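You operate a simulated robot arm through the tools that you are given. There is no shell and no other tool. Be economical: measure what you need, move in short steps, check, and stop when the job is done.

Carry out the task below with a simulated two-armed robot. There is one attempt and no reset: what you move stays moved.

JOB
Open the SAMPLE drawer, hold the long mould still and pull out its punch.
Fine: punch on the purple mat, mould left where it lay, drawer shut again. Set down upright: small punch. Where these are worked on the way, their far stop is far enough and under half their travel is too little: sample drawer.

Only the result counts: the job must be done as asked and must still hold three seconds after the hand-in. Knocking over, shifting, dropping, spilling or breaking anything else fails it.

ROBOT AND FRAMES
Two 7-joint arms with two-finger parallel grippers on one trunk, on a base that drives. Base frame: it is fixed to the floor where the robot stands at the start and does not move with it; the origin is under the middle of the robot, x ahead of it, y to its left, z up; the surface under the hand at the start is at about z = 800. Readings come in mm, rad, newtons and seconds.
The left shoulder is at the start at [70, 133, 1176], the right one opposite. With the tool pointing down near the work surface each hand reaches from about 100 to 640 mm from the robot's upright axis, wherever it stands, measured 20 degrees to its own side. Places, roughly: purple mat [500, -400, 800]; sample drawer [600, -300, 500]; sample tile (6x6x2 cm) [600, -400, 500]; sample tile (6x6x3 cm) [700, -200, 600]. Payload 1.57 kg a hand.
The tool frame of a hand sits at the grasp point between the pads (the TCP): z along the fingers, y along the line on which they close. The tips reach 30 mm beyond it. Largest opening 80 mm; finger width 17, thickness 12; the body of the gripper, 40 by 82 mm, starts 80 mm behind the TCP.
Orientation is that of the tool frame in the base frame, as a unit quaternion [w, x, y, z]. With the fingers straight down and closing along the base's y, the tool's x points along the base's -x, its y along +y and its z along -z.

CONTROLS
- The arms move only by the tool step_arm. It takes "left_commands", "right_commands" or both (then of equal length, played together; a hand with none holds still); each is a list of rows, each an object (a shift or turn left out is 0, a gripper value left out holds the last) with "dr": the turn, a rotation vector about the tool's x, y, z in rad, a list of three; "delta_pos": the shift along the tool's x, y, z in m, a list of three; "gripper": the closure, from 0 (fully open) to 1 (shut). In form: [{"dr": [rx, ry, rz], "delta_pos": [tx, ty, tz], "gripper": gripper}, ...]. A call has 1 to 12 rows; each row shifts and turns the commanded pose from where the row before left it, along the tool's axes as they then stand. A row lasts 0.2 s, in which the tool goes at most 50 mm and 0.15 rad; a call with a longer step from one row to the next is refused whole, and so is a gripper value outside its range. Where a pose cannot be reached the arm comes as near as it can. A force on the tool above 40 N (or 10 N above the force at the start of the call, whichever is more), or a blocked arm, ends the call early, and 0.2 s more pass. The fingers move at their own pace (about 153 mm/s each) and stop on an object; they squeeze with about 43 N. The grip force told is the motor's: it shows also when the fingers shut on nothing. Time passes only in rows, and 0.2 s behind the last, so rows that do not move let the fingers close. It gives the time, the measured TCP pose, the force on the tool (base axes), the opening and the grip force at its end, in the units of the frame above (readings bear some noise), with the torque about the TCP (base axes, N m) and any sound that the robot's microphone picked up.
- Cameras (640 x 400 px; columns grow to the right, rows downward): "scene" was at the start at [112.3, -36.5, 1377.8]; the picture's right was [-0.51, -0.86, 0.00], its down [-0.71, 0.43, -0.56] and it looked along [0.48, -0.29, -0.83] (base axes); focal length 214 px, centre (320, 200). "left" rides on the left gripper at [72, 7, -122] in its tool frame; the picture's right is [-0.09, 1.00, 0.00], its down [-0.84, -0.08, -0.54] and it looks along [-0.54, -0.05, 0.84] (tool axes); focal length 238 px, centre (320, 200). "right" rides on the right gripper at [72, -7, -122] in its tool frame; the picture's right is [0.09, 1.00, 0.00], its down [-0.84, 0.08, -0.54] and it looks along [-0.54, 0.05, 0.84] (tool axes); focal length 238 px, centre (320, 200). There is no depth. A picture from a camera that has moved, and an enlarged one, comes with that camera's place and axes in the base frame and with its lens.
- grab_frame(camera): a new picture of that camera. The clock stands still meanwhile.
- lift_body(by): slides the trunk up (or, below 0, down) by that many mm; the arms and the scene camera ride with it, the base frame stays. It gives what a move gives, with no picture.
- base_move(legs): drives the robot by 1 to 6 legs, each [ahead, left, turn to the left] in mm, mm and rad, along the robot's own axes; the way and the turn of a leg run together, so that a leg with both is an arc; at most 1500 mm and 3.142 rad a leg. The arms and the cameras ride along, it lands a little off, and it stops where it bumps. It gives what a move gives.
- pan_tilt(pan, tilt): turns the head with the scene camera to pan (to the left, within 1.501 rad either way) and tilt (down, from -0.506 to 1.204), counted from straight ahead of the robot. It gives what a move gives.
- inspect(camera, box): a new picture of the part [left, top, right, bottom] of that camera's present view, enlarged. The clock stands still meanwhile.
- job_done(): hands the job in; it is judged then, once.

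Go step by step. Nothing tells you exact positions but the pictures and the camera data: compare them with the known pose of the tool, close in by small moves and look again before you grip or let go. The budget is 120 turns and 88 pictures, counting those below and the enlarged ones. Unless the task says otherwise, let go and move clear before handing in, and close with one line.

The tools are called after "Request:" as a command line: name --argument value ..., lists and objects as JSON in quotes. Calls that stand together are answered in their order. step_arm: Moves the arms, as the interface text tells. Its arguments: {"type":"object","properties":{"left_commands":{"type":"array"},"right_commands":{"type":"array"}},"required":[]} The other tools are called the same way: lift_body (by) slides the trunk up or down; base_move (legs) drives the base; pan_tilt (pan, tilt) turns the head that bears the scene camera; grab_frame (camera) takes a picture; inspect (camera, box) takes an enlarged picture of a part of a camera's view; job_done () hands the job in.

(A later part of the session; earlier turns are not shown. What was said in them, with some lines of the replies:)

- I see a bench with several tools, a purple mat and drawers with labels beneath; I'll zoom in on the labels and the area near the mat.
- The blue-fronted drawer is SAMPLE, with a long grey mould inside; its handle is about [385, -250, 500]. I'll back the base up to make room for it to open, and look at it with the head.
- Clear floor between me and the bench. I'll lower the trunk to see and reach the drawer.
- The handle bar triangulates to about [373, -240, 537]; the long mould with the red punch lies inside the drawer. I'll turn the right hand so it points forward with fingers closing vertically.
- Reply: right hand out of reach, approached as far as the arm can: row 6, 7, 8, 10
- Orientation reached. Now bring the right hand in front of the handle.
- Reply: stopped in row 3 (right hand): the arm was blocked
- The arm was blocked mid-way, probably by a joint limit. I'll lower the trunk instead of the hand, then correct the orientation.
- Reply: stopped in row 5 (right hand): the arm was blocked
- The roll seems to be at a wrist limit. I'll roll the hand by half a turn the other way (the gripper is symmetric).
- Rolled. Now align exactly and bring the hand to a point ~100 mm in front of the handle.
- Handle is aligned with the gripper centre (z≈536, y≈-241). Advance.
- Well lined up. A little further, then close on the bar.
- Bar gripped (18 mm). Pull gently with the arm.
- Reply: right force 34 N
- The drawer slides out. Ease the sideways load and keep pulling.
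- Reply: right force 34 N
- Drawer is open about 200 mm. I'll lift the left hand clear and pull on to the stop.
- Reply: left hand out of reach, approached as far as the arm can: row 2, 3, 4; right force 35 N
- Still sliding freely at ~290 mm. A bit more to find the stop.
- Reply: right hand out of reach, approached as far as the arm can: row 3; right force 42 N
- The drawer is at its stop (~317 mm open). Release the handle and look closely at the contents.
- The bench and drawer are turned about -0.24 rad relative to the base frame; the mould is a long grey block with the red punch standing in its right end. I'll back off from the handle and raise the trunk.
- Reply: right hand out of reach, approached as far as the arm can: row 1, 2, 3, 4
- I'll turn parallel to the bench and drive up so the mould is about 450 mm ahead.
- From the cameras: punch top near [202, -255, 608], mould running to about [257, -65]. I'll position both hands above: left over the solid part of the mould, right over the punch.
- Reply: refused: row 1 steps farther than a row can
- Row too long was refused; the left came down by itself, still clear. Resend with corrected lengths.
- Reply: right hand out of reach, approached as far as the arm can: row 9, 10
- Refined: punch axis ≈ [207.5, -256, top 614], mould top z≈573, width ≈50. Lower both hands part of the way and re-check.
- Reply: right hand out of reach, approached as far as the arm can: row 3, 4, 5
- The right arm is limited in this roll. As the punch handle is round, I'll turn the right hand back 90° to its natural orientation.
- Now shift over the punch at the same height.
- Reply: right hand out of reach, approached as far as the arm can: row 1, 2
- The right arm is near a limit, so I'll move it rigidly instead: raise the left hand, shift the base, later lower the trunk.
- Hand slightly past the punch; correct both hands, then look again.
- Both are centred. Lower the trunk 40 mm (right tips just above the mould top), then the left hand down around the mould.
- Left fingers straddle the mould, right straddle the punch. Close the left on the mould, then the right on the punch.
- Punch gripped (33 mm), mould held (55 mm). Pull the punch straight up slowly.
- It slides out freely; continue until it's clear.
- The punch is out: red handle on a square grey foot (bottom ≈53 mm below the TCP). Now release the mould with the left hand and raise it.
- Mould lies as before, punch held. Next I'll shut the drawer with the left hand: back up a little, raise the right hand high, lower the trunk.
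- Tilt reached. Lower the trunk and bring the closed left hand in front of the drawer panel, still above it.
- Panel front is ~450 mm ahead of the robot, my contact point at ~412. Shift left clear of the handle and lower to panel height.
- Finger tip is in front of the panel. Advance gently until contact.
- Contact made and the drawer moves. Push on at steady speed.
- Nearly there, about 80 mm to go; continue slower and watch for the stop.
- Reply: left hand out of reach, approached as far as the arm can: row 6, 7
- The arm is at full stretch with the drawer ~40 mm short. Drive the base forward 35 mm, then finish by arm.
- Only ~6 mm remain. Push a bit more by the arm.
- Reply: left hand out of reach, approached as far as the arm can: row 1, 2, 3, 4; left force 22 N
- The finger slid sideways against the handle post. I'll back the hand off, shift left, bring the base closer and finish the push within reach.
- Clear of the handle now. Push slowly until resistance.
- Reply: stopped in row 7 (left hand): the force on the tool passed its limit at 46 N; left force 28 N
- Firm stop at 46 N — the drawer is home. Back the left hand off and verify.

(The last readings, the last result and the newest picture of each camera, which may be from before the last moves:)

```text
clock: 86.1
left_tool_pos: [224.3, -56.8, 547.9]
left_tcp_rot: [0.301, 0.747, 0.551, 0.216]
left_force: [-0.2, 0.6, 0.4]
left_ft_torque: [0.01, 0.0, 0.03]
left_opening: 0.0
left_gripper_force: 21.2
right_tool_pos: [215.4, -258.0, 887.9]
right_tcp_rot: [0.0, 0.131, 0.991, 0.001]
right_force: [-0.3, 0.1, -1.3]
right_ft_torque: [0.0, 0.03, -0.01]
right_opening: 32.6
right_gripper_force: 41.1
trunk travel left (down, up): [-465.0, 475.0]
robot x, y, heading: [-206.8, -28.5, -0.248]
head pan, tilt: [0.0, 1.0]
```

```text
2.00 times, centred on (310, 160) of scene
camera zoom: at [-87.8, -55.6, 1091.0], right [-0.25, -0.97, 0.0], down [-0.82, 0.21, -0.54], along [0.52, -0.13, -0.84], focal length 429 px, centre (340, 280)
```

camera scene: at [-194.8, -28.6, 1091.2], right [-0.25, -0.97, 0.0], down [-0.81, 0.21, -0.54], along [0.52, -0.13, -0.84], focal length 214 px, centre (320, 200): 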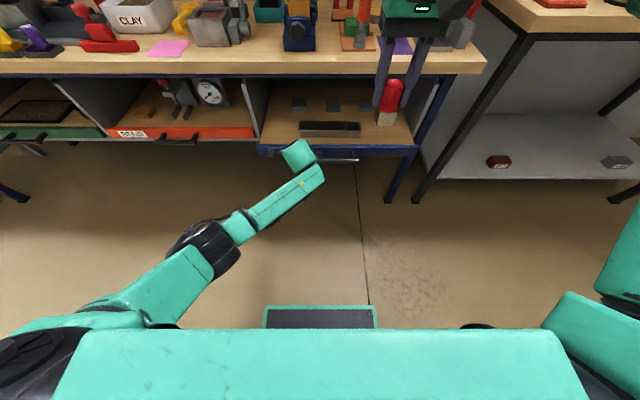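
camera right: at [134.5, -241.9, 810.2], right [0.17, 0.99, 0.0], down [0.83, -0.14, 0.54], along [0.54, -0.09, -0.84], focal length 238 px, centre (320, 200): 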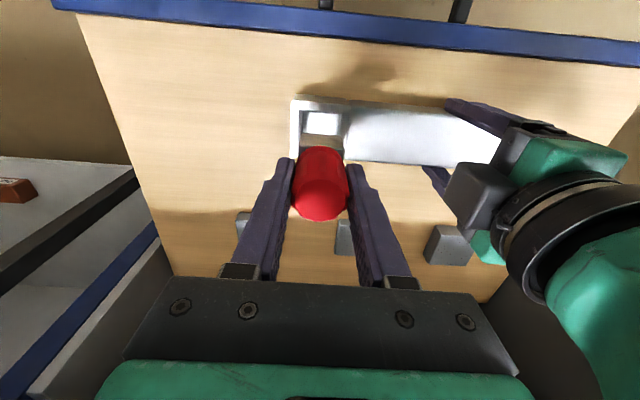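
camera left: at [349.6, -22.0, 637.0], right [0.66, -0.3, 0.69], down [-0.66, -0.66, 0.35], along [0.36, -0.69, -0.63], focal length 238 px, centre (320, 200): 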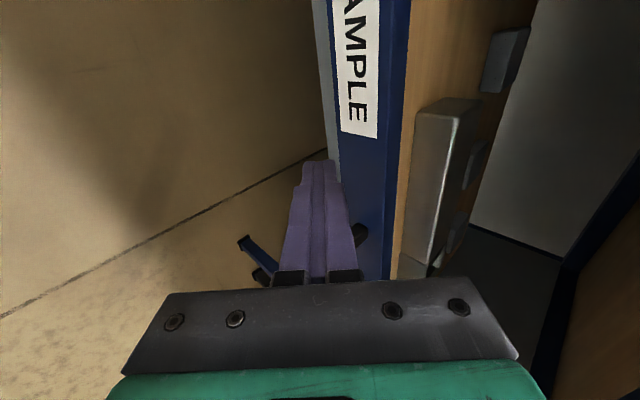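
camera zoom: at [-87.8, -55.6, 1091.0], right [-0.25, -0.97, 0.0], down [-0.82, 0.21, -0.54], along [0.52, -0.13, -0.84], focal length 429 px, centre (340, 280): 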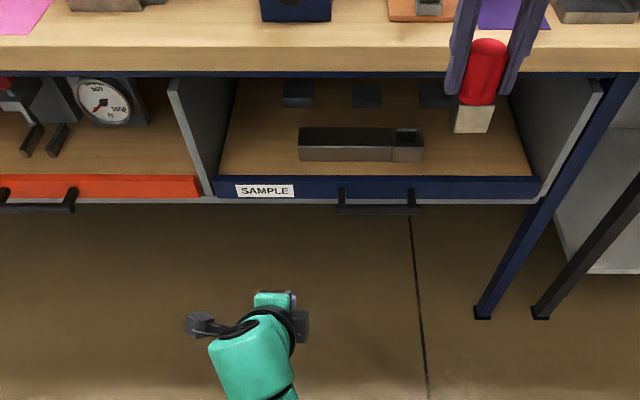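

The front is flush with its neighbour — drawer shut, mould unmoved. Now raise the trunk and both hands and drive up to the bench for the mat.

Request:
lift_body --by 260

Request:
step_arm --left_commands '[{"delta_pos": [0, 0.01, -0.045]}, {"delta_pos": [0, 0.01, -0.045]}, {"delta_pos": [0, 0.02, -0.045]}, {"delta_pos": [0, 0.03, -0.035]}, {"delta_pos": [0, 0.03, -0.035]}, {}]'

Request:
base_move --legs '[[100, 0, 0]]'

Request:
pan_tilt --pan -0.3 --tilt 0.8

Request:
grab_frame --camera "scene"

```text
clock: 88.7
left_tool_pos: [223.0, -57.1, 807.5]
left_tcp_rot: [0.302, 0.747, 0.552, 0.215]
left_force: [-0.3, 0.6, 0.0]
left_ft_torque: [-0.01, 0.04, -0.01]
left_opening: 0.0
left_gripper_force: 21.1
right_tool_pos: [214.3, -258.1, 1148.3]
right_tcp_rot: [0.0, 0.131, 0.991, 0.0]
right_force: [-0.4, -0.4, -1.9]
right_ft_torque: [-0.03, 0.01, -0.01]
right_opening: 32.8
right_gripper_force: 40.5
trunk travel left (down, up): [-725.0, 215.0]
robot x, y, heading: [-205.4, -31.7, -0.247]
head pan, tilt: [0.0, 1.0]
```

```text
clock: 89.7
left_tool_pos: [179.8, 78.2, 889.3]
left_tcp_rot: [0.114, 0.769, 0.529, 0.34]
left_force: [-0.3, -0.5, 0.0]
left_ft_torque: [0.01, 0.01, 0.0]
left_opening: 0.0
left_gripper_force: 21.2
left hand out of reach, approached as far as the arm can: row 4
right_tool_pos: [215.1, -258.5, 1148.7]
right_tcp_rot: [0.001, 0.133, 0.991, 0.001]
right_force: [0.6, 0.1, -0.2]
right_ft_torque: [0.07, 0.0, 0.02]
right_opening: 32.9
right_gripper_force: 40.9
trunk travel left (down, up): [-725.0, 215.0]
robot x, y, heading: [-206.5, -28.8, -0.251]
head pan, tilt: [0.0, 1.0]
stopped in row 4 (left hand): the arm was blocked; the commanded pose is now the measured one
```

```text
clock: 90.9
left_tool_pos: [277.5, 55.2, 889.3]
left_tcp_rot: [0.113, 0.769, 0.53, 0.34]
left_force: [0.1, -0.3, 0.8]
left_ft_torque: [-0.01, -0.03, -0.02]
left_opening: 0.3
left_gripper_force: 21.3
right_tool_pos: [311.9, -281.0, 1150.3]
right_tcp_rot: [0.002, 0.13, 0.991, 0.0]
right_force: [0.3, 0.0, -0.8]
right_ft_torque: [0.0, -0.01, 0.01]
right_opening: 32.7
right_gripper_force: 41.1
trunk travel left (down, up): [-725.0, 215.0]
robot x, y, heading: [-107.1, -51.5, -0.247]
head pan, tilt: [0.0, 1.0]
```

```text
clock: 91.7
left_tool_pos: [278.3, 55.3, 889.8]
left_tcp_rot: [0.113, 0.769, 0.53, 0.339]
left_force: [0.1, 0.2, 0.4]
left_ft_torque: [0.03, 0.01, -0.03]
left_opening: 0.3
left_gripper_force: 21.7
right_tool_pos: [313.6, -282.2, 1148.5]
right_tcp_rot: [0.002, 0.13, 0.992, 0.001]
right_force: [0.3, 0.4, -1.3]
right_ft_torque: [-0.02, 0.02, -0.01]
right_opening: 32.8
right_gripper_force: 40.9
trunk travel left (down, up): [-725.0, 215.0]
robot x, y, heading: [-106.6, -49.3, -0.246]
head pan, tilt: [-0.3, 0.799]
```

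```text
32 pictures are left
camera scene: at [10.9, -105.1, 1366.1], right [-0.52, -0.85, 0.0], down [-0.61, 0.37, -0.7], along [0.59, -0.36, -0.72], focal length 214 px, centre (320, 200)
```

scene: 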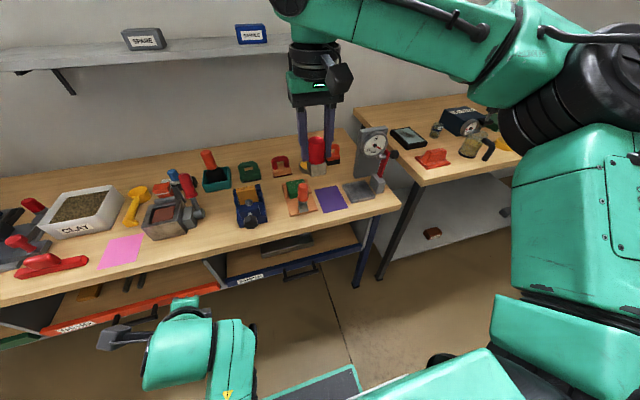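

The left hand should be higher before I come closer to the bench; raise it, then look at where the punch hand is.

Request:
step_arm --left_commands '[{"delta_pos": [0.018, 0.024, -0.0335]}, {"delta_pos": [0.018, 0.024, -0.0335]}, {"delta_pos": [0.018, 0.024, -0.0335]}, {"delta_pos": [0.018, 0.024, -0.0335]}, {}]'

Request:
base_move --legs '[[0, -70, 0], [130, 0, 0]]'

Request:
grab_frame --camera "scene"

Request:
grab_frame --camera "right"

```text
clock: 92.3
left_tool_pos: [291.7, 74.0, 930.3]
left_tcp_rot: [0.029, 0.8, 0.438, 0.41]
left_force: [0.2, -0.2, 0.4]
left_ft_torque: [0.05, 0.0, 0.01]
left_opening: 0.0
left_gripper_force: 21.0
left hand out of reach, approached as far as the arm can: row 2
right_tool_pos: [312.4, -281.5, 1149.2]
right_tcp_rot: [0.001, 0.131, 0.991, 0.001]
right_force: [-0.2, 0.3, -1.4]
right_ft_torque: [0.01, -0.02, 0.02]
right_opening: 32.8
right_gripper_force: 40.5
trunk travel left (down, up): [-725.0, 215.0]
robot x, y, heading: [-106.8, -50.6, -0.244]
head pan, tilt: [-0.3, 0.799]
stopped in row 2 (left hand): the arm was blocked; the commanded pose is now the measured one
```

```text
clock: 94.2
left_tool_pos: [399.4, -25.6, 930.9]
left_tcp_rot: [0.028, 0.799, 0.441, 0.409]
left_force: [0.5, 0.2, 0.2]
left_ft_torque: [0.0, -0.03, 0.02]
left_opening: 0.1
left_gripper_force: 21.4
right_tool_pos: [421.2, -379.6, 1149.6]
right_tcp_rot: [0.002, 0.13, 0.992, -0.001]
right_force: [-0.3, 0.6, -0.5]
right_ft_torque: [-0.04, 0.05, 0.02]
right_opening: 32.8
right_gripper_force: 41.4
trunk travel left (down, up): [-725.0, 215.0]
robot x, y, heading: [0.4, -151.0, -0.246]
head pan, tilt: [-0.3, 0.799]
```

```text
31 pictures are left
camera scene: at [118.5, -204.2, 1366.4], right [-0.52, -0.85, 0.0], down [-0.61, 0.37, -0.7], along [0.6, -0.36, -0.72], focal length 214 px, centre (320, 200)
```

scene: 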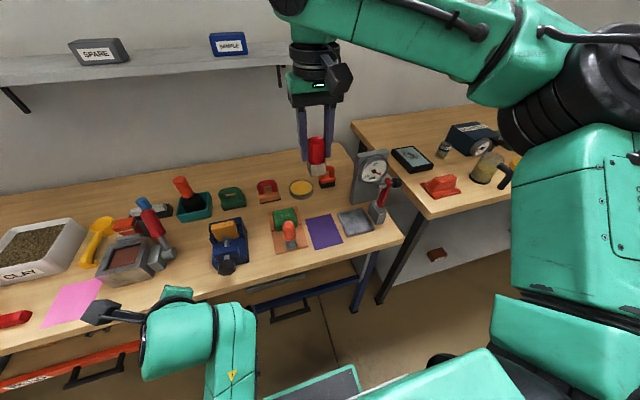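

```text
30 pictures are left
camera right: at [348.0, -368.1, 1271.5], right [0.17, 0.99, 0.0], down [0.83, -0.14, 0.55], along [0.54, -0.09, -0.84], focal length 238 px, centre (320, 200)
```

right: 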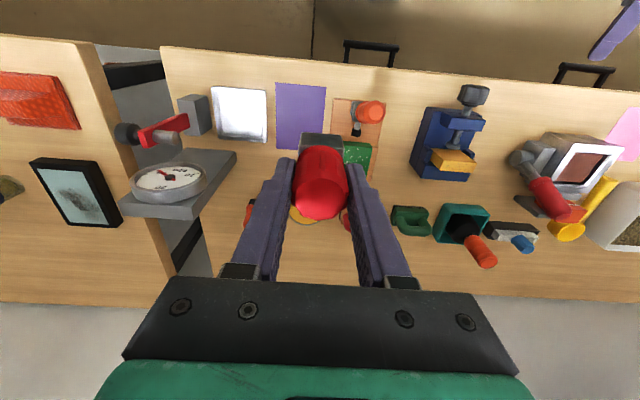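

Mat centre is about [457, -428]. Before descending I need the left arm out of the way: straighten it to tool-down, which should free it from its limit, then raise it.

Request:
step_arm --left_commands '[{"dr": [0.093, -0.106, -0.046]}, {"dr": [0.093, -0.106, -0.046]}, {"dr": [0.093, -0.106, -0.046]}, {"dr": [0.093, -0.106, -0.046]}, {"dr": [0.093, -0.106, -0.046]}, {"dr": [0.093, -0.106, -0.046]}, {"delta_pos": [0, 0, -0.03]}, {"delta_pos": [0, 0, -0.03]}, {"delta_pos": [0, 0, -0.03]}, {"delta_pos": [0, 0, -0.03]}, {"delta_pos": [0, 0, -0.03]}, {}]'

```text
clock: 95.0
left_tool_pos: [407.1, 16.2, 930.0]
left_tcp_rot: [-0.056, 0.813, 0.515, 0.266]
left_force: [-0.9, -1.5, -0.3]
left_ft_torque: [-0.02, 0.01, 0.01]
left_opening: 0.0
left_gripper_force: 21.2
left hand out of reach, approached as far as the arm can: row 4
right_tool_pos: [422.0, -380.4, 1148.7]
right_tcp_rot: [0.002, 0.129, 0.992, 0.001]
right_force: [0.9, 0.6, 0.3]
right_ft_torque: [-0.02, -0.02, -0.02]
right_opening: 32.7
right_gripper_force: 40.9
trunk travel left (down, up): [-725.0, 215.0]
robot x, y, heading: [2.7, -148.3, -0.245]
head pan, tilt: [-0.3, 0.799]
stopped in row 4 (left hand): the arm was blocked; the commanded pose is now the measured one
```

Partly freed. Move the left hand outward to the left (clear of the bench) to unfold the arm.

Request:
step_arm --left_commands '[{"delta_pos": [0.0388, -0.0107, 0.02]}, {"delta_pos": [0.0388, -0.0107, 0.02]}, {"delta_pos": [0.0388, -0.0107, 0.02]}, {"delta_pos": [0.0388, -0.0107, 0.02]}, {}]'

Request:
pan_tilt --pan 0.1 --tilt 0.9

Request:
grab_frame --camera "scene"

```text
clock: 96.2
left_tool_pos: [451.1, 189.8, 930.4]
left_tcp_rot: [-0.057, 0.812, 0.516, 0.266]
left_force: [0.0, 0.8, 0.4]
left_ft_torque: [0.03, -0.01, -0.04]
left_opening: 0.2
left_gripper_force: 21.1
right_tool_pos: [422.0, -382.1, 1149.3]
right_tcp_rot: [0.0, 0.13, 0.992, 0.001]
right_force: [-0.7, -0.3, -0.9]
right_ft_torque: [-0.03, 0.01, -0.03]
right_opening: 32.7
right_gripper_force: 40.7
trunk travel left (down, up): [-725.0, 215.0]
robot x, y, heading: [-1.5, -151.1, -0.245]
head pan, tilt: [-0.3, 0.799]
```

```text
clock: 97.1
left_tool_pos: [451.2, 190.5, 930.0]
left_tcp_rot: [-0.057, 0.813, 0.516, 0.266]
left_force: [0.7, -0.2, -0.8]
left_ft_torque: [0.0, -0.01, 0.01]
left_opening: 0.0
left_gripper_force: 21.2
right_tool_pos: [421.5, -381.0, 1149.0]
right_tcp_rot: [0.001, 0.13, 0.992, 0.001]
right_force: [-0.2, 0.2, -1.1]
right_ft_torque: [-0.05, -0.01, -0.03]
right_opening: 32.9
right_gripper_force: 40.5
trunk travel left (down, up): [-725.0, 215.0]
robot x, y, heading: [-0.5, -148.5, -0.245]
head pan, tilt: [0.099, 0.901]
```

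```text
29 pictures are left
camera scene: at [125.9, -173.7, 1358.3], right [-0.15, -0.99, 0.0], down [-0.78, 0.11, -0.62], along [0.61, -0.09, -0.78], focal length 214 px, centre (320, 200)
```

scene: 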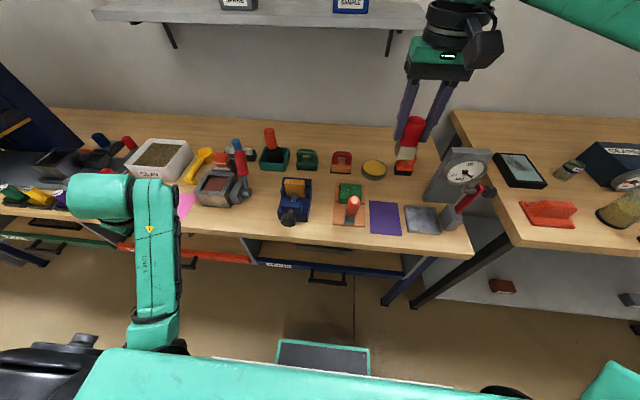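

Left is free now; raise it well above the bench.

Request:
step_arm --left_commands '[{"delta_pos": [0.022, 0.0082, -0.0383]}, {"delta_pos": [0.022, 0.0082, -0.0383]}, {"delta_pos": [0.022, 0.0082, -0.0383]}, {"delta_pos": [0.022, 0.0082, -0.0383]}, {"delta_pos": [0.022, 0.0082, -0.0383]}, {}]'

Request:
step_arm --right_commands '[{"delta_pos": [-0.024, -0.0195, 0]}, {"delta_pos": [-0.024, -0.0195, 0]}, {}]'

```text
clock: 98.5
left_tool_pos: [471.1, 182.4, 1146.3]
left_tcp_rot: [-0.056, 0.812, 0.517, 0.266]
left_force: [0.2, 0.0, 0.2]
left_ft_torque: [0.0, 0.02, 0.0]
left_opening: 0.0
left_gripper_force: 21.1
left hand out of reach, approached as far as the arm can: row 4, 5
right_tool_pos: [423.3, -381.7, 1149.6]
right_tcp_rot: [0.002, 0.13, 0.992, -0.001]
right_force: [0.6, -0.4, -0.6]
right_ft_torque: [0.01, 0.0, -0.01]
right_opening: 32.8
right_gripper_force: 40.8
trunk travel left (down, up): [-725.0, 215.0]
robot x, y, heading: [2.0, -148.2, -0.243]
head pan, tilt: [0.099, 0.901]
```

```text
clock: 99.3
left_tool_pos: [469.8, 181.4, 1145.6]
left_tcp_rot: [-0.057, 0.811, 0.518, 0.266]
left_force: [-0.2, 0.4, -0.7]
left_ft_torque: [-0.01, 0.0, 0.02]
left_opening: 0.0
left_gripper_force: 22.3
right_tool_pos: [444.5, -416.9, 1149.2]
right_tcp_rot: [0.002, 0.131, 0.991, 0.0]
right_force: [0.1, 0.5, -0.1]
right_ft_torque: [0.0, 0.0, -0.03]
right_opening: 32.7
right_gripper_force: 40.7
right hand out of reach, approached as far as the arm can: row 2
trunk travel left (down, up): [-725.0, 215.0]
robot x, y, heading: [3.6, -150.6, -0.245]
head pan, tilt: [0.099, 0.901]
```

Both high. Fine-tune with the base, then lower the trunk part-way and check clearance.

Request:
base_move --legs '[[15, -10, 0]]'

Request:
lift_body --by -170

Request:
pan_tilt --pan -0.3 --tilt 0.8

Request:
grab_frame --camera "scene"

Request:
grab_frame --camera "right"

```text
clock: 100.1
left_tool_pos: [480.2, 171.7, 1145.7]
left_tcp_rot: [-0.055, 0.811, 0.518, 0.266]
left_force: [-0.5, 0.9, 0.4]
left_ft_torque: [-0.03, -0.03, 0.0]
left_opening: 0.2
left_gripper_force: 21.2
right_tool_pos: [455.1, -427.6, 1151.5]
right_tcp_rot: [0.004, 0.13, 0.992, 0.0]
right_force: [0.2, 0.7, -0.3]
right_ft_torque: [-0.05, -0.02, -0.01]
right_opening: 32.7
right_gripper_force: 40.6
trunk travel left (down, up): [-725.0, 215.0]
robot x, y, heading: [15.1, -161.6, -0.245]
head pan, tilt: [0.099, 0.901]
```

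```text
clock: 102.0
left_tool_pos: [483.3, 168.2, 976.9]
left_tcp_rot: [-0.057, 0.811, 0.517, 0.267]
left_force: [0.7, 1.0, -0.2]
left_ft_torque: [0.0, -0.02, -0.02]
left_opening: 0.0
left_gripper_force: 21.3
right_tool_pos: [458.2, -429.1, 978.5]
right_tcp_rot: [0.002, 0.13, 0.992, 0.0]
right_force: [-0.6, 0.1, -0.9]
right_ft_torque: [0.0, 0.0, -0.02]
right_opening: 32.9
right_gripper_force: 41.0
trunk travel left (down, up): [-555.0, 385.0]
robot x, y, heading: [14.9, -162.8, -0.247]
head pan, tilt: [0.099, 0.901]
```

```text
clock: 102.9
left_tool_pos: [483.7, 168.2, 976.6]
left_tcp_rot: [-0.057, 0.812, 0.517, 0.265]
left_force: [0.4, -0.1, 0.3]
left_ft_torque: [0.01, 0.03, 0.0]
left_opening: 0.0
left_gripper_force: 21.4
right_tool_pos: [457.6, -429.6, 978.7]
right_tcp_rot: [0.002, 0.13, 0.991, 0.001]
right_force: [0.2, 0.1, -0.5]
right_ft_torque: [-0.04, 0.04, -0.01]
right_opening: 32.8
right_gripper_force: 41.3
trunk travel left (down, up): [-555.0, 385.0]
robot x, y, heading: [11.5, -162.7, -0.249]
head pan, tilt: [-0.3, 0.799]
```

```text
28 pictures are left
camera scene: at [132.2, -217.8, 1196.2], right [-0.52, -0.86, 0.0], down [-0.61, 0.37, -0.7], along [0.6, -0.36, -0.72], focal length 214 px, centre (320, 200)
```

scene: 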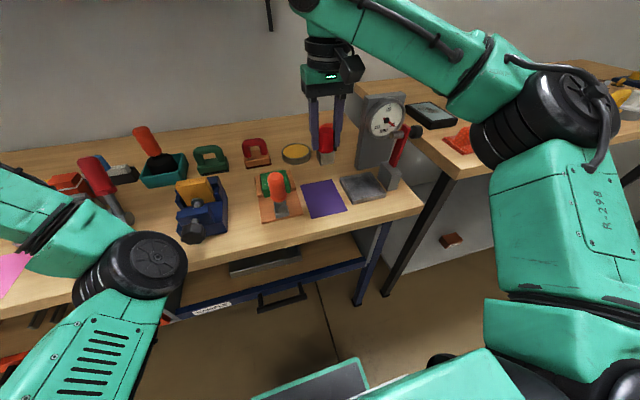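

```text
27 pictures are left
camera right: at [384.6, -417.6, 1100.9], right [0.17, 0.99, 0.0], down [0.83, -0.14, 0.54], along [0.54, -0.09, -0.84], focal length 238 px, centre (320, 200)
```

right: 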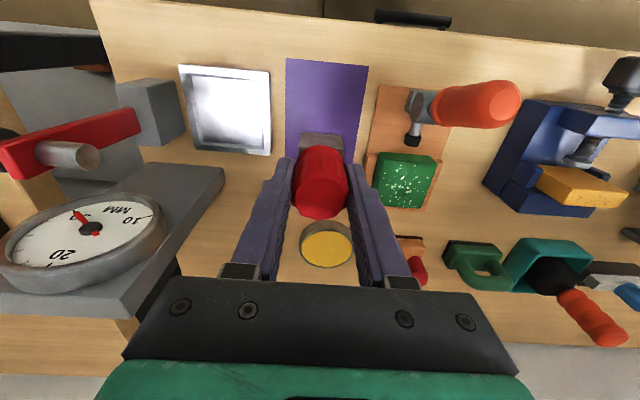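

Punch is over the mat centre. Try descending with the right arm alone.

Request:
step_arm --right_commands '[{"delta_pos": [0, 0, 0.025]}, {"delta_pos": [0, 0, 0.025]}, {"delta_pos": [0, 0, 0.025]}, {}]'

```text
clock: 103.9
left_tool_pos: [484.2, 167.2, 975.4]
left_tcp_rot: [-0.057, 0.811, 0.517, 0.267]
left_force: [0.4, 0.0, -0.1]
left_ft_torque: [0.0, 0.0, -0.01]
left_opening: 0.2
left_gripper_force: 21.2
right_tool_pos: [458.1, -429.3, 904.9]
right_tcp_rot: [0.001, 0.131, 0.991, 0.001]
right_force: [-0.5, 0.6, -1.4]
right_ft_torque: [-0.02, -0.03, -0.02]
right_opening: 32.8
right_gripper_force: 41.2
trunk travel left (down, up): [-555.0, 385.0]
robot x, y, heading: [13.2, -164.5, -0.247]
head pan, tilt: [-0.3, 0.799]
```

The arm descends fine. Go closer and look from the side.

Request:
step_arm --right_commands '[{"delta_pos": [0, 0, 0.02]}, {"delta_pos": [0, 0, 0.015]}, {}]'

Request:
inspect --camera "scene" --box '[240, 90, 420, 225]'

```text
clock: 104.7
left_tool_pos: [483.6, 167.3, 976.3]
left_tcp_rot: [-0.057, 0.812, 0.516, 0.266]
left_force: [0.3, -0.3, 0.0]
left_ft_torque: [0.0, 0.03, -0.05]
left_opening: 0.0
left_gripper_force: 21.2
right_tool_pos: [456.8, -429.2, 869.6]
right_tcp_rot: [0.003, 0.13, 0.992, 0.001]
right_force: [-1.0, 0.3, -0.3]
right_ft_torque: [-0.01, -0.02, 0.02]
right_opening: 32.5
right_gripper_force: 41.0
trunk travel left (down, up): [-555.0, 385.0]
robot x, y, heading: [11.4, -162.8, -0.245]
head pan, tilt: [-0.3, 0.799]
```

```text
2.96 times, centred on (330, 158) of scene
camera zoom: at [132.1, -217.9, 1196.2], right [-0.52, -0.85, 0.0], down [-0.61, 0.37, -0.7], along [0.6, -0.36, -0.72], focal length 636 px, centre (290, 326)
```

zoom: 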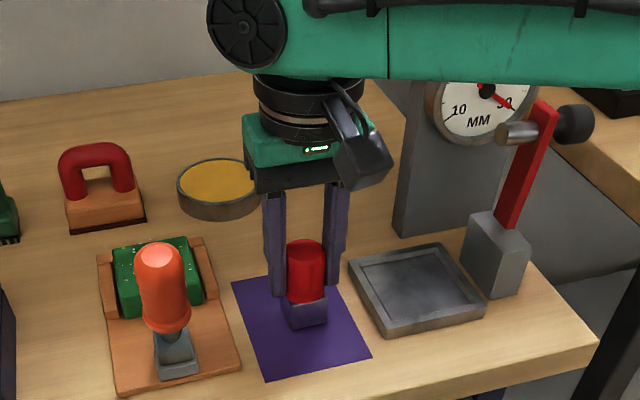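

About 15 mm above the mat. Descend slowly, watching the force.

Request:
step_arm --right_commands '[{"delta_pos": [0, 0, 0.003]}, {"delta_pos": [0, 0, 0.003]}, {"delta_pos": [0, 0, 0.003]}, {"delta_pos": [0, 0, 0.002]}]'

Request:
step_arm --right_commands '[{"delta_pos": [0, 0, 0.002]}, {"delta_pos": [0, 0, 0.002]}]'

```text
clock: 105.7
left_tool_pos: [480.8, 168.7, 978.3]
left_tcp_rot: [-0.056, 0.812, 0.516, 0.267]
left_force: [0.7, 0.6, 0.6]
left_ft_torque: [0.0, 0.01, 0.0]
left_opening: 0.1
left_gripper_force: 21.2
right_tool_pos: [458.1, -428.6, 862.8]
right_tcp_rot: [0.006, 0.129, 0.992, 0.0]
right_force: [4.5, -3.3, 25.1]
right_ft_torque: [-0.2, 0.15, 0.05]
right_opening: 32.7
right_gripper_force: 40.7
trunk travel left (down, up): [-555.0, 385.0]
robot x, y, heading: [15.6, -164.2, -0.245]
head pan, tilt: [-0.3, 0.799]
```

```text
clock: 106.2
left_tool_pos: [480.6, 168.3, 977.5]
left_tcp_rot: [-0.055, 0.812, 0.516, 0.267]
left_force: [0.0, -0.7, 0.1]
left_ft_torque: [0.0, 0.01, -0.01]
left_opening: 0.0
left_gripper_force: 21.5
right_tool_pos: [459.5, -428.6, 862.1]
right_tcp_rot: [0.01, 0.13, 0.992, 0.0]
right_force: [-4.9, 0.6, 16.0]
right_ft_torque: [0.04, 0.58, -0.02]
right_opening: 33.0
right_gripper_force: 40.8
trunk travel left (down, up): [-555.0, 385.0]
robot x, y, heading: [14.4, -163.9, -0.247]
head pan, tilt: [-0.3, 0.799]
stopped in row 2 (right hand): the force on the tool passed its limit at 43 N (the readings are from after the stop); the commanded pose is now the measured one
```

Punch stands on the mat (contact). Relieve the pressure by 1 mm, open, then check before rising.

Request:
step_arm --right_commands '[{"delta_pos": [0, 0, -0.001]}, {}]'

Request:
inspect --camera "scene" --box '[270, 130, 390, 220]'

```text
clock: 106.8
left_tool_pos: [480.4, 170.2, 977.3]
left_tcp_rot: [-0.055, 0.812, 0.517, 0.267]
left_force: [0.6, -0.6, 0.2]
left_ft_torque: [-0.02, 0.0, 0.01]
left_opening: 0.0
left_gripper_force: 21.0
right_tool_pos: [458.1, -428.3, 862.4]
right_tcp_rot: [0.01, 0.13, 0.991, 0.0]
right_force: [-3.5, -0.2, 14.2]
right_ft_torque: [-0.05, 0.44, -0.01]
right_opening: 32.5
right_gripper_force: 41.2
trunk travel left (down, up): [-555.0, 385.0]
robot x, y, heading: [11.8, -163.9, -0.246]
head pan, tilt: [-0.3, 0.799]
```

```text
4.44 times, centred on (330, 175) of scene
camera zoom: at [129.3, -216.7, 1196.6], right [-0.52, -0.85, 0.0], down [-0.61, 0.37, -0.7], along [0.6, -0.36, -0.72], focal length 953 px, centre (276, 311)
```

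zoom: 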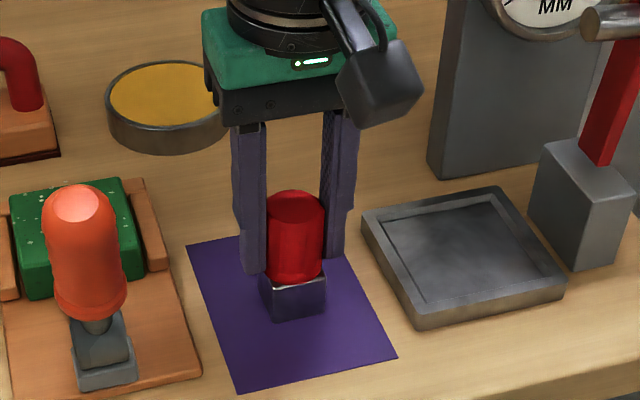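

Seated on the mat. Remove the residual tilt and load, then open.

Request:
step_arm --right_commands '[{"delta_pos": [0, 0, -0.0012], "dr": [0.003, 0.018, 0]}, {}, {}]'

Request:
step_arm --right_commands '[{"gripper": 0.45}, {"gripper": 0.2}, {"gripper": 0}, {"gripper": 0}]'

Request:
inspect --camera "scene" --box '[270, 130, 390, 220]'

Request:
grab_frame --camera "right"

```text
clock: 107.5
left_tool_pos: [482.2, 169.4, 976.9]
left_tcp_rot: [-0.055, 0.812, 0.517, 0.267]
left_force: [0.9, -0.9, 0.3]
left_ft_torque: [0.0, 0.01, 0.0]
left_opening: 0.0
left_gripper_force: 21.6
right_tool_pos: [459.9, -427.5, 862.5]
right_tcp_rot: [-0.001, 0.13, 0.991, 0.001]
right_force: [1.3, -0.3, 10.7]
right_ft_torque: [0.03, -0.31, 0.01]
right_opening: 32.7
right_gripper_force: 40.5
trunk travel left (down, up): [-555.0, 385.0]
robot x, y, heading: [11.2, -166.8, -0.246]
head pan, tilt: [-0.3, 0.799]
```

```text
clock: 108.5
left_tool_pos: [483.1, 168.6, 977.3]
left_tcp_rot: [-0.057, 0.812, 0.516, 0.266]
left_force: [0.1, -0.2, -0.1]
left_ft_torque: [0.03, -0.01, 0.01]
left_opening: 0.1
left_gripper_force: 21.7
right_tool_pos: [460.5, -429.7, 861.3]
right_tcp_rot: [-0.001, 0.129, 0.992, 0.0]
right_force: [0.4, 0.0, 0.0]
right_ft_torque: [0.02, -0.02, 0.01]
right_opening: 80.2
right_gripper_force: 0.0
trunk travel left (down, up): [-555.0, 385.0]
robot x, y, heading: [14.2, -166.5, -0.245]
head pan, tilt: [-0.3, 0.799]
```

```text
4.44 times, centred on (330, 175) of scene
camera zoom: at [132.0, -217.9, 1196.2], right [-0.52, -0.85, 0.0], down [-0.61, 0.37, -0.7], along [0.6, -0.36, -0.72], focal length 953 px, centre (276, 311)
```

zoom: 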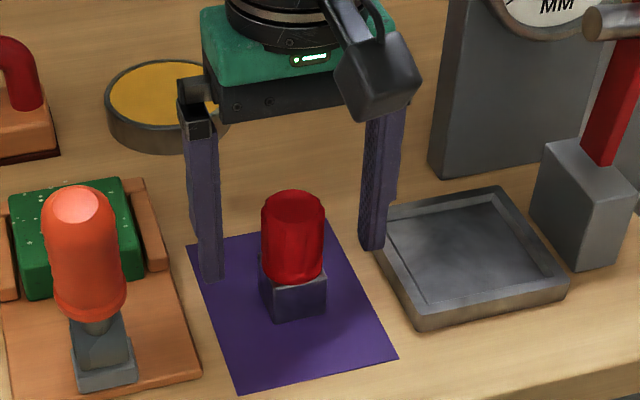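

```text
23 pictures are left
camera right: at [387.7, -417.4, 983.9], right [0.17, 0.99, 0.0], down [0.83, -0.14, 0.54], along [0.53, -0.09, -0.84], focal length 238 px, centre (320, 200)
```

right: 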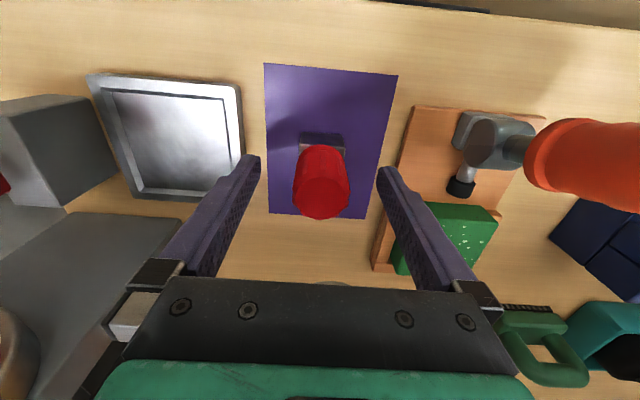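

The punch stands upright on the mat. Raise the right hand straight up and check the whole scene.

Request:
step_arm --right_commands '[{"delta_pos": [0, 0, -0.015]}, {"delta_pos": [0, 0, -0.02]}, {"delta_pos": [0, 0, -0.025]}, {"delta_pos": [0, 0, -0.03]}, {"delta_pos": [0, 0, -0.03]}, {}]'

Request:
base_move --legs '[[-250, 0, 0]]'

Request:
pan_tilt --pan -0.1 --tilt 0.75

Request:
grab_frame --camera "scene"

Request:
inspect --camera "scene" --box '[220, 100, 460, 250]'

```text
clock: 110.0
left_tool_pos: [482.9, 169.0, 975.9]
left_tcp_rot: [-0.056, 0.812, 0.517, 0.266]
left_force: [-0.7, -0.8, 0.1]
left_ft_torque: [-0.04, 0.03, 0.0]
left_opening: 0.0
left_gripper_force: 21.3
right_tool_pos: [459.2, -431.2, 972.5]
right_tcp_rot: [-0.001, 0.13, 0.992, 0.0]
right_force: [-0.1, 0.4, -0.4]
right_ft_torque: [0.02, 0.04, 0.02]
right_opening: 80.0
right_gripper_force: 0.0
right hand out of reach, approached as far as the arm can: row 5
trunk travel left (down, up): [-555.0, 385.0]
robot x, y, heading: [15.0, -164.4, -0.251]
head pan, tilt: [-0.3, 0.799]
```

```text
clock: 111.8
left_tool_pos: [243.9, 228.8, 976.9]
left_tcp_rot: [-0.057, 0.811, 0.518, 0.266]
left_force: [0.7, 0.1, 0.0]
left_ft_torque: [-0.01, 0.01, 0.01]
left_opening: 0.1
left_gripper_force: 21.3
right_tool_pos: [220.8, -370.8, 972.3]
right_tcp_rot: [-0.002, 0.129, 0.992, 0.001]
right_force: [-0.5, 0.8, 0.2]
right_ft_torque: [-0.02, 0.02, -0.01]
right_opening: 80.1
right_gripper_force: 0.1
trunk travel left (down, up): [-555.0, 385.0]
robot x, y, heading: [-231.1, -103.5, -0.242]
head pan, tilt: [-0.3, 0.799]
```

```text
clock: 112.5
left_tool_pos: [244.2, 228.1, 976.7]
left_tcp_rot: [-0.058, 0.811, 0.518, 0.266]
left_force: [0.3, -0.4, -0.5]
left_ft_torque: [0.0, -0.02, 0.01]
left_opening: 0.0
left_gripper_force: 21.1
right_tool_pos: [223.1, -370.3, 972.9]
right_tcp_rot: [-0.001, 0.129, 0.992, -0.001]
right_force: [0.3, 0.2, 0.1]
right_ft_torque: [0.0, 0.01, 0.01]
right_opening: 80.0
right_gripper_force: 0.2
trunk travel left (down, up): [-555.0, 385.0]
robot x, y, heading: [-224.1, -106.8, -0.244]
head pan, tilt: [-0.099, 0.75]
```

```text
22 pictures are left
camera scene: at [-97.3, -144.3, 1200.2], right [-0.34, -0.94, 0.0], down [-0.64, 0.23, -0.73], along [0.69, -0.25, -0.68], focal length 214 px, centre (320, 200)
```

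scene: 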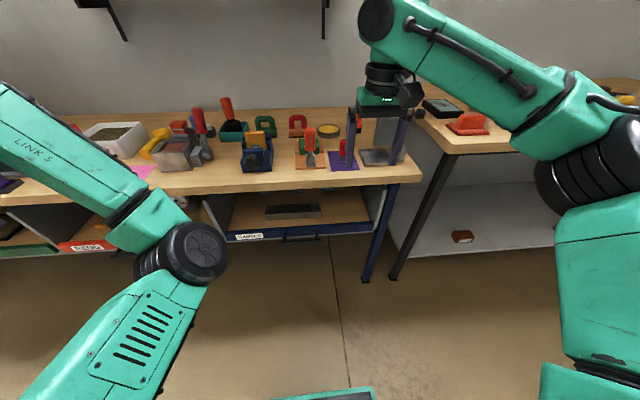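

```text
2.67 times, centred on (340, 175) of scene
camera zoom: at [-97.3, -144.3, 1200.2], right [-0.34, -0.94, 0.0], down [-0.64, 0.23, -0.73], along [0.69, -0.25, -0.68], focal length 572 px, centre (267, 267)
```

zoom: 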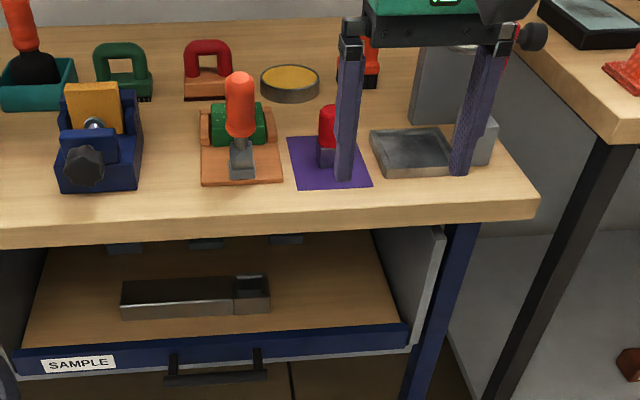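

The punch stands upright on the purple mat, the mould lies in place and the SAMPLE drawer looks flush; both hands are clear. I'm handing in.

Request:
job_done

```text
The job is handed in.
```

I opened the SAMPLE drawer to its stop, held the long mould still and pulled its punch out. The punch now stands upright on the purple mat, the mould looks to be where it lay, and the drawer is shut again.
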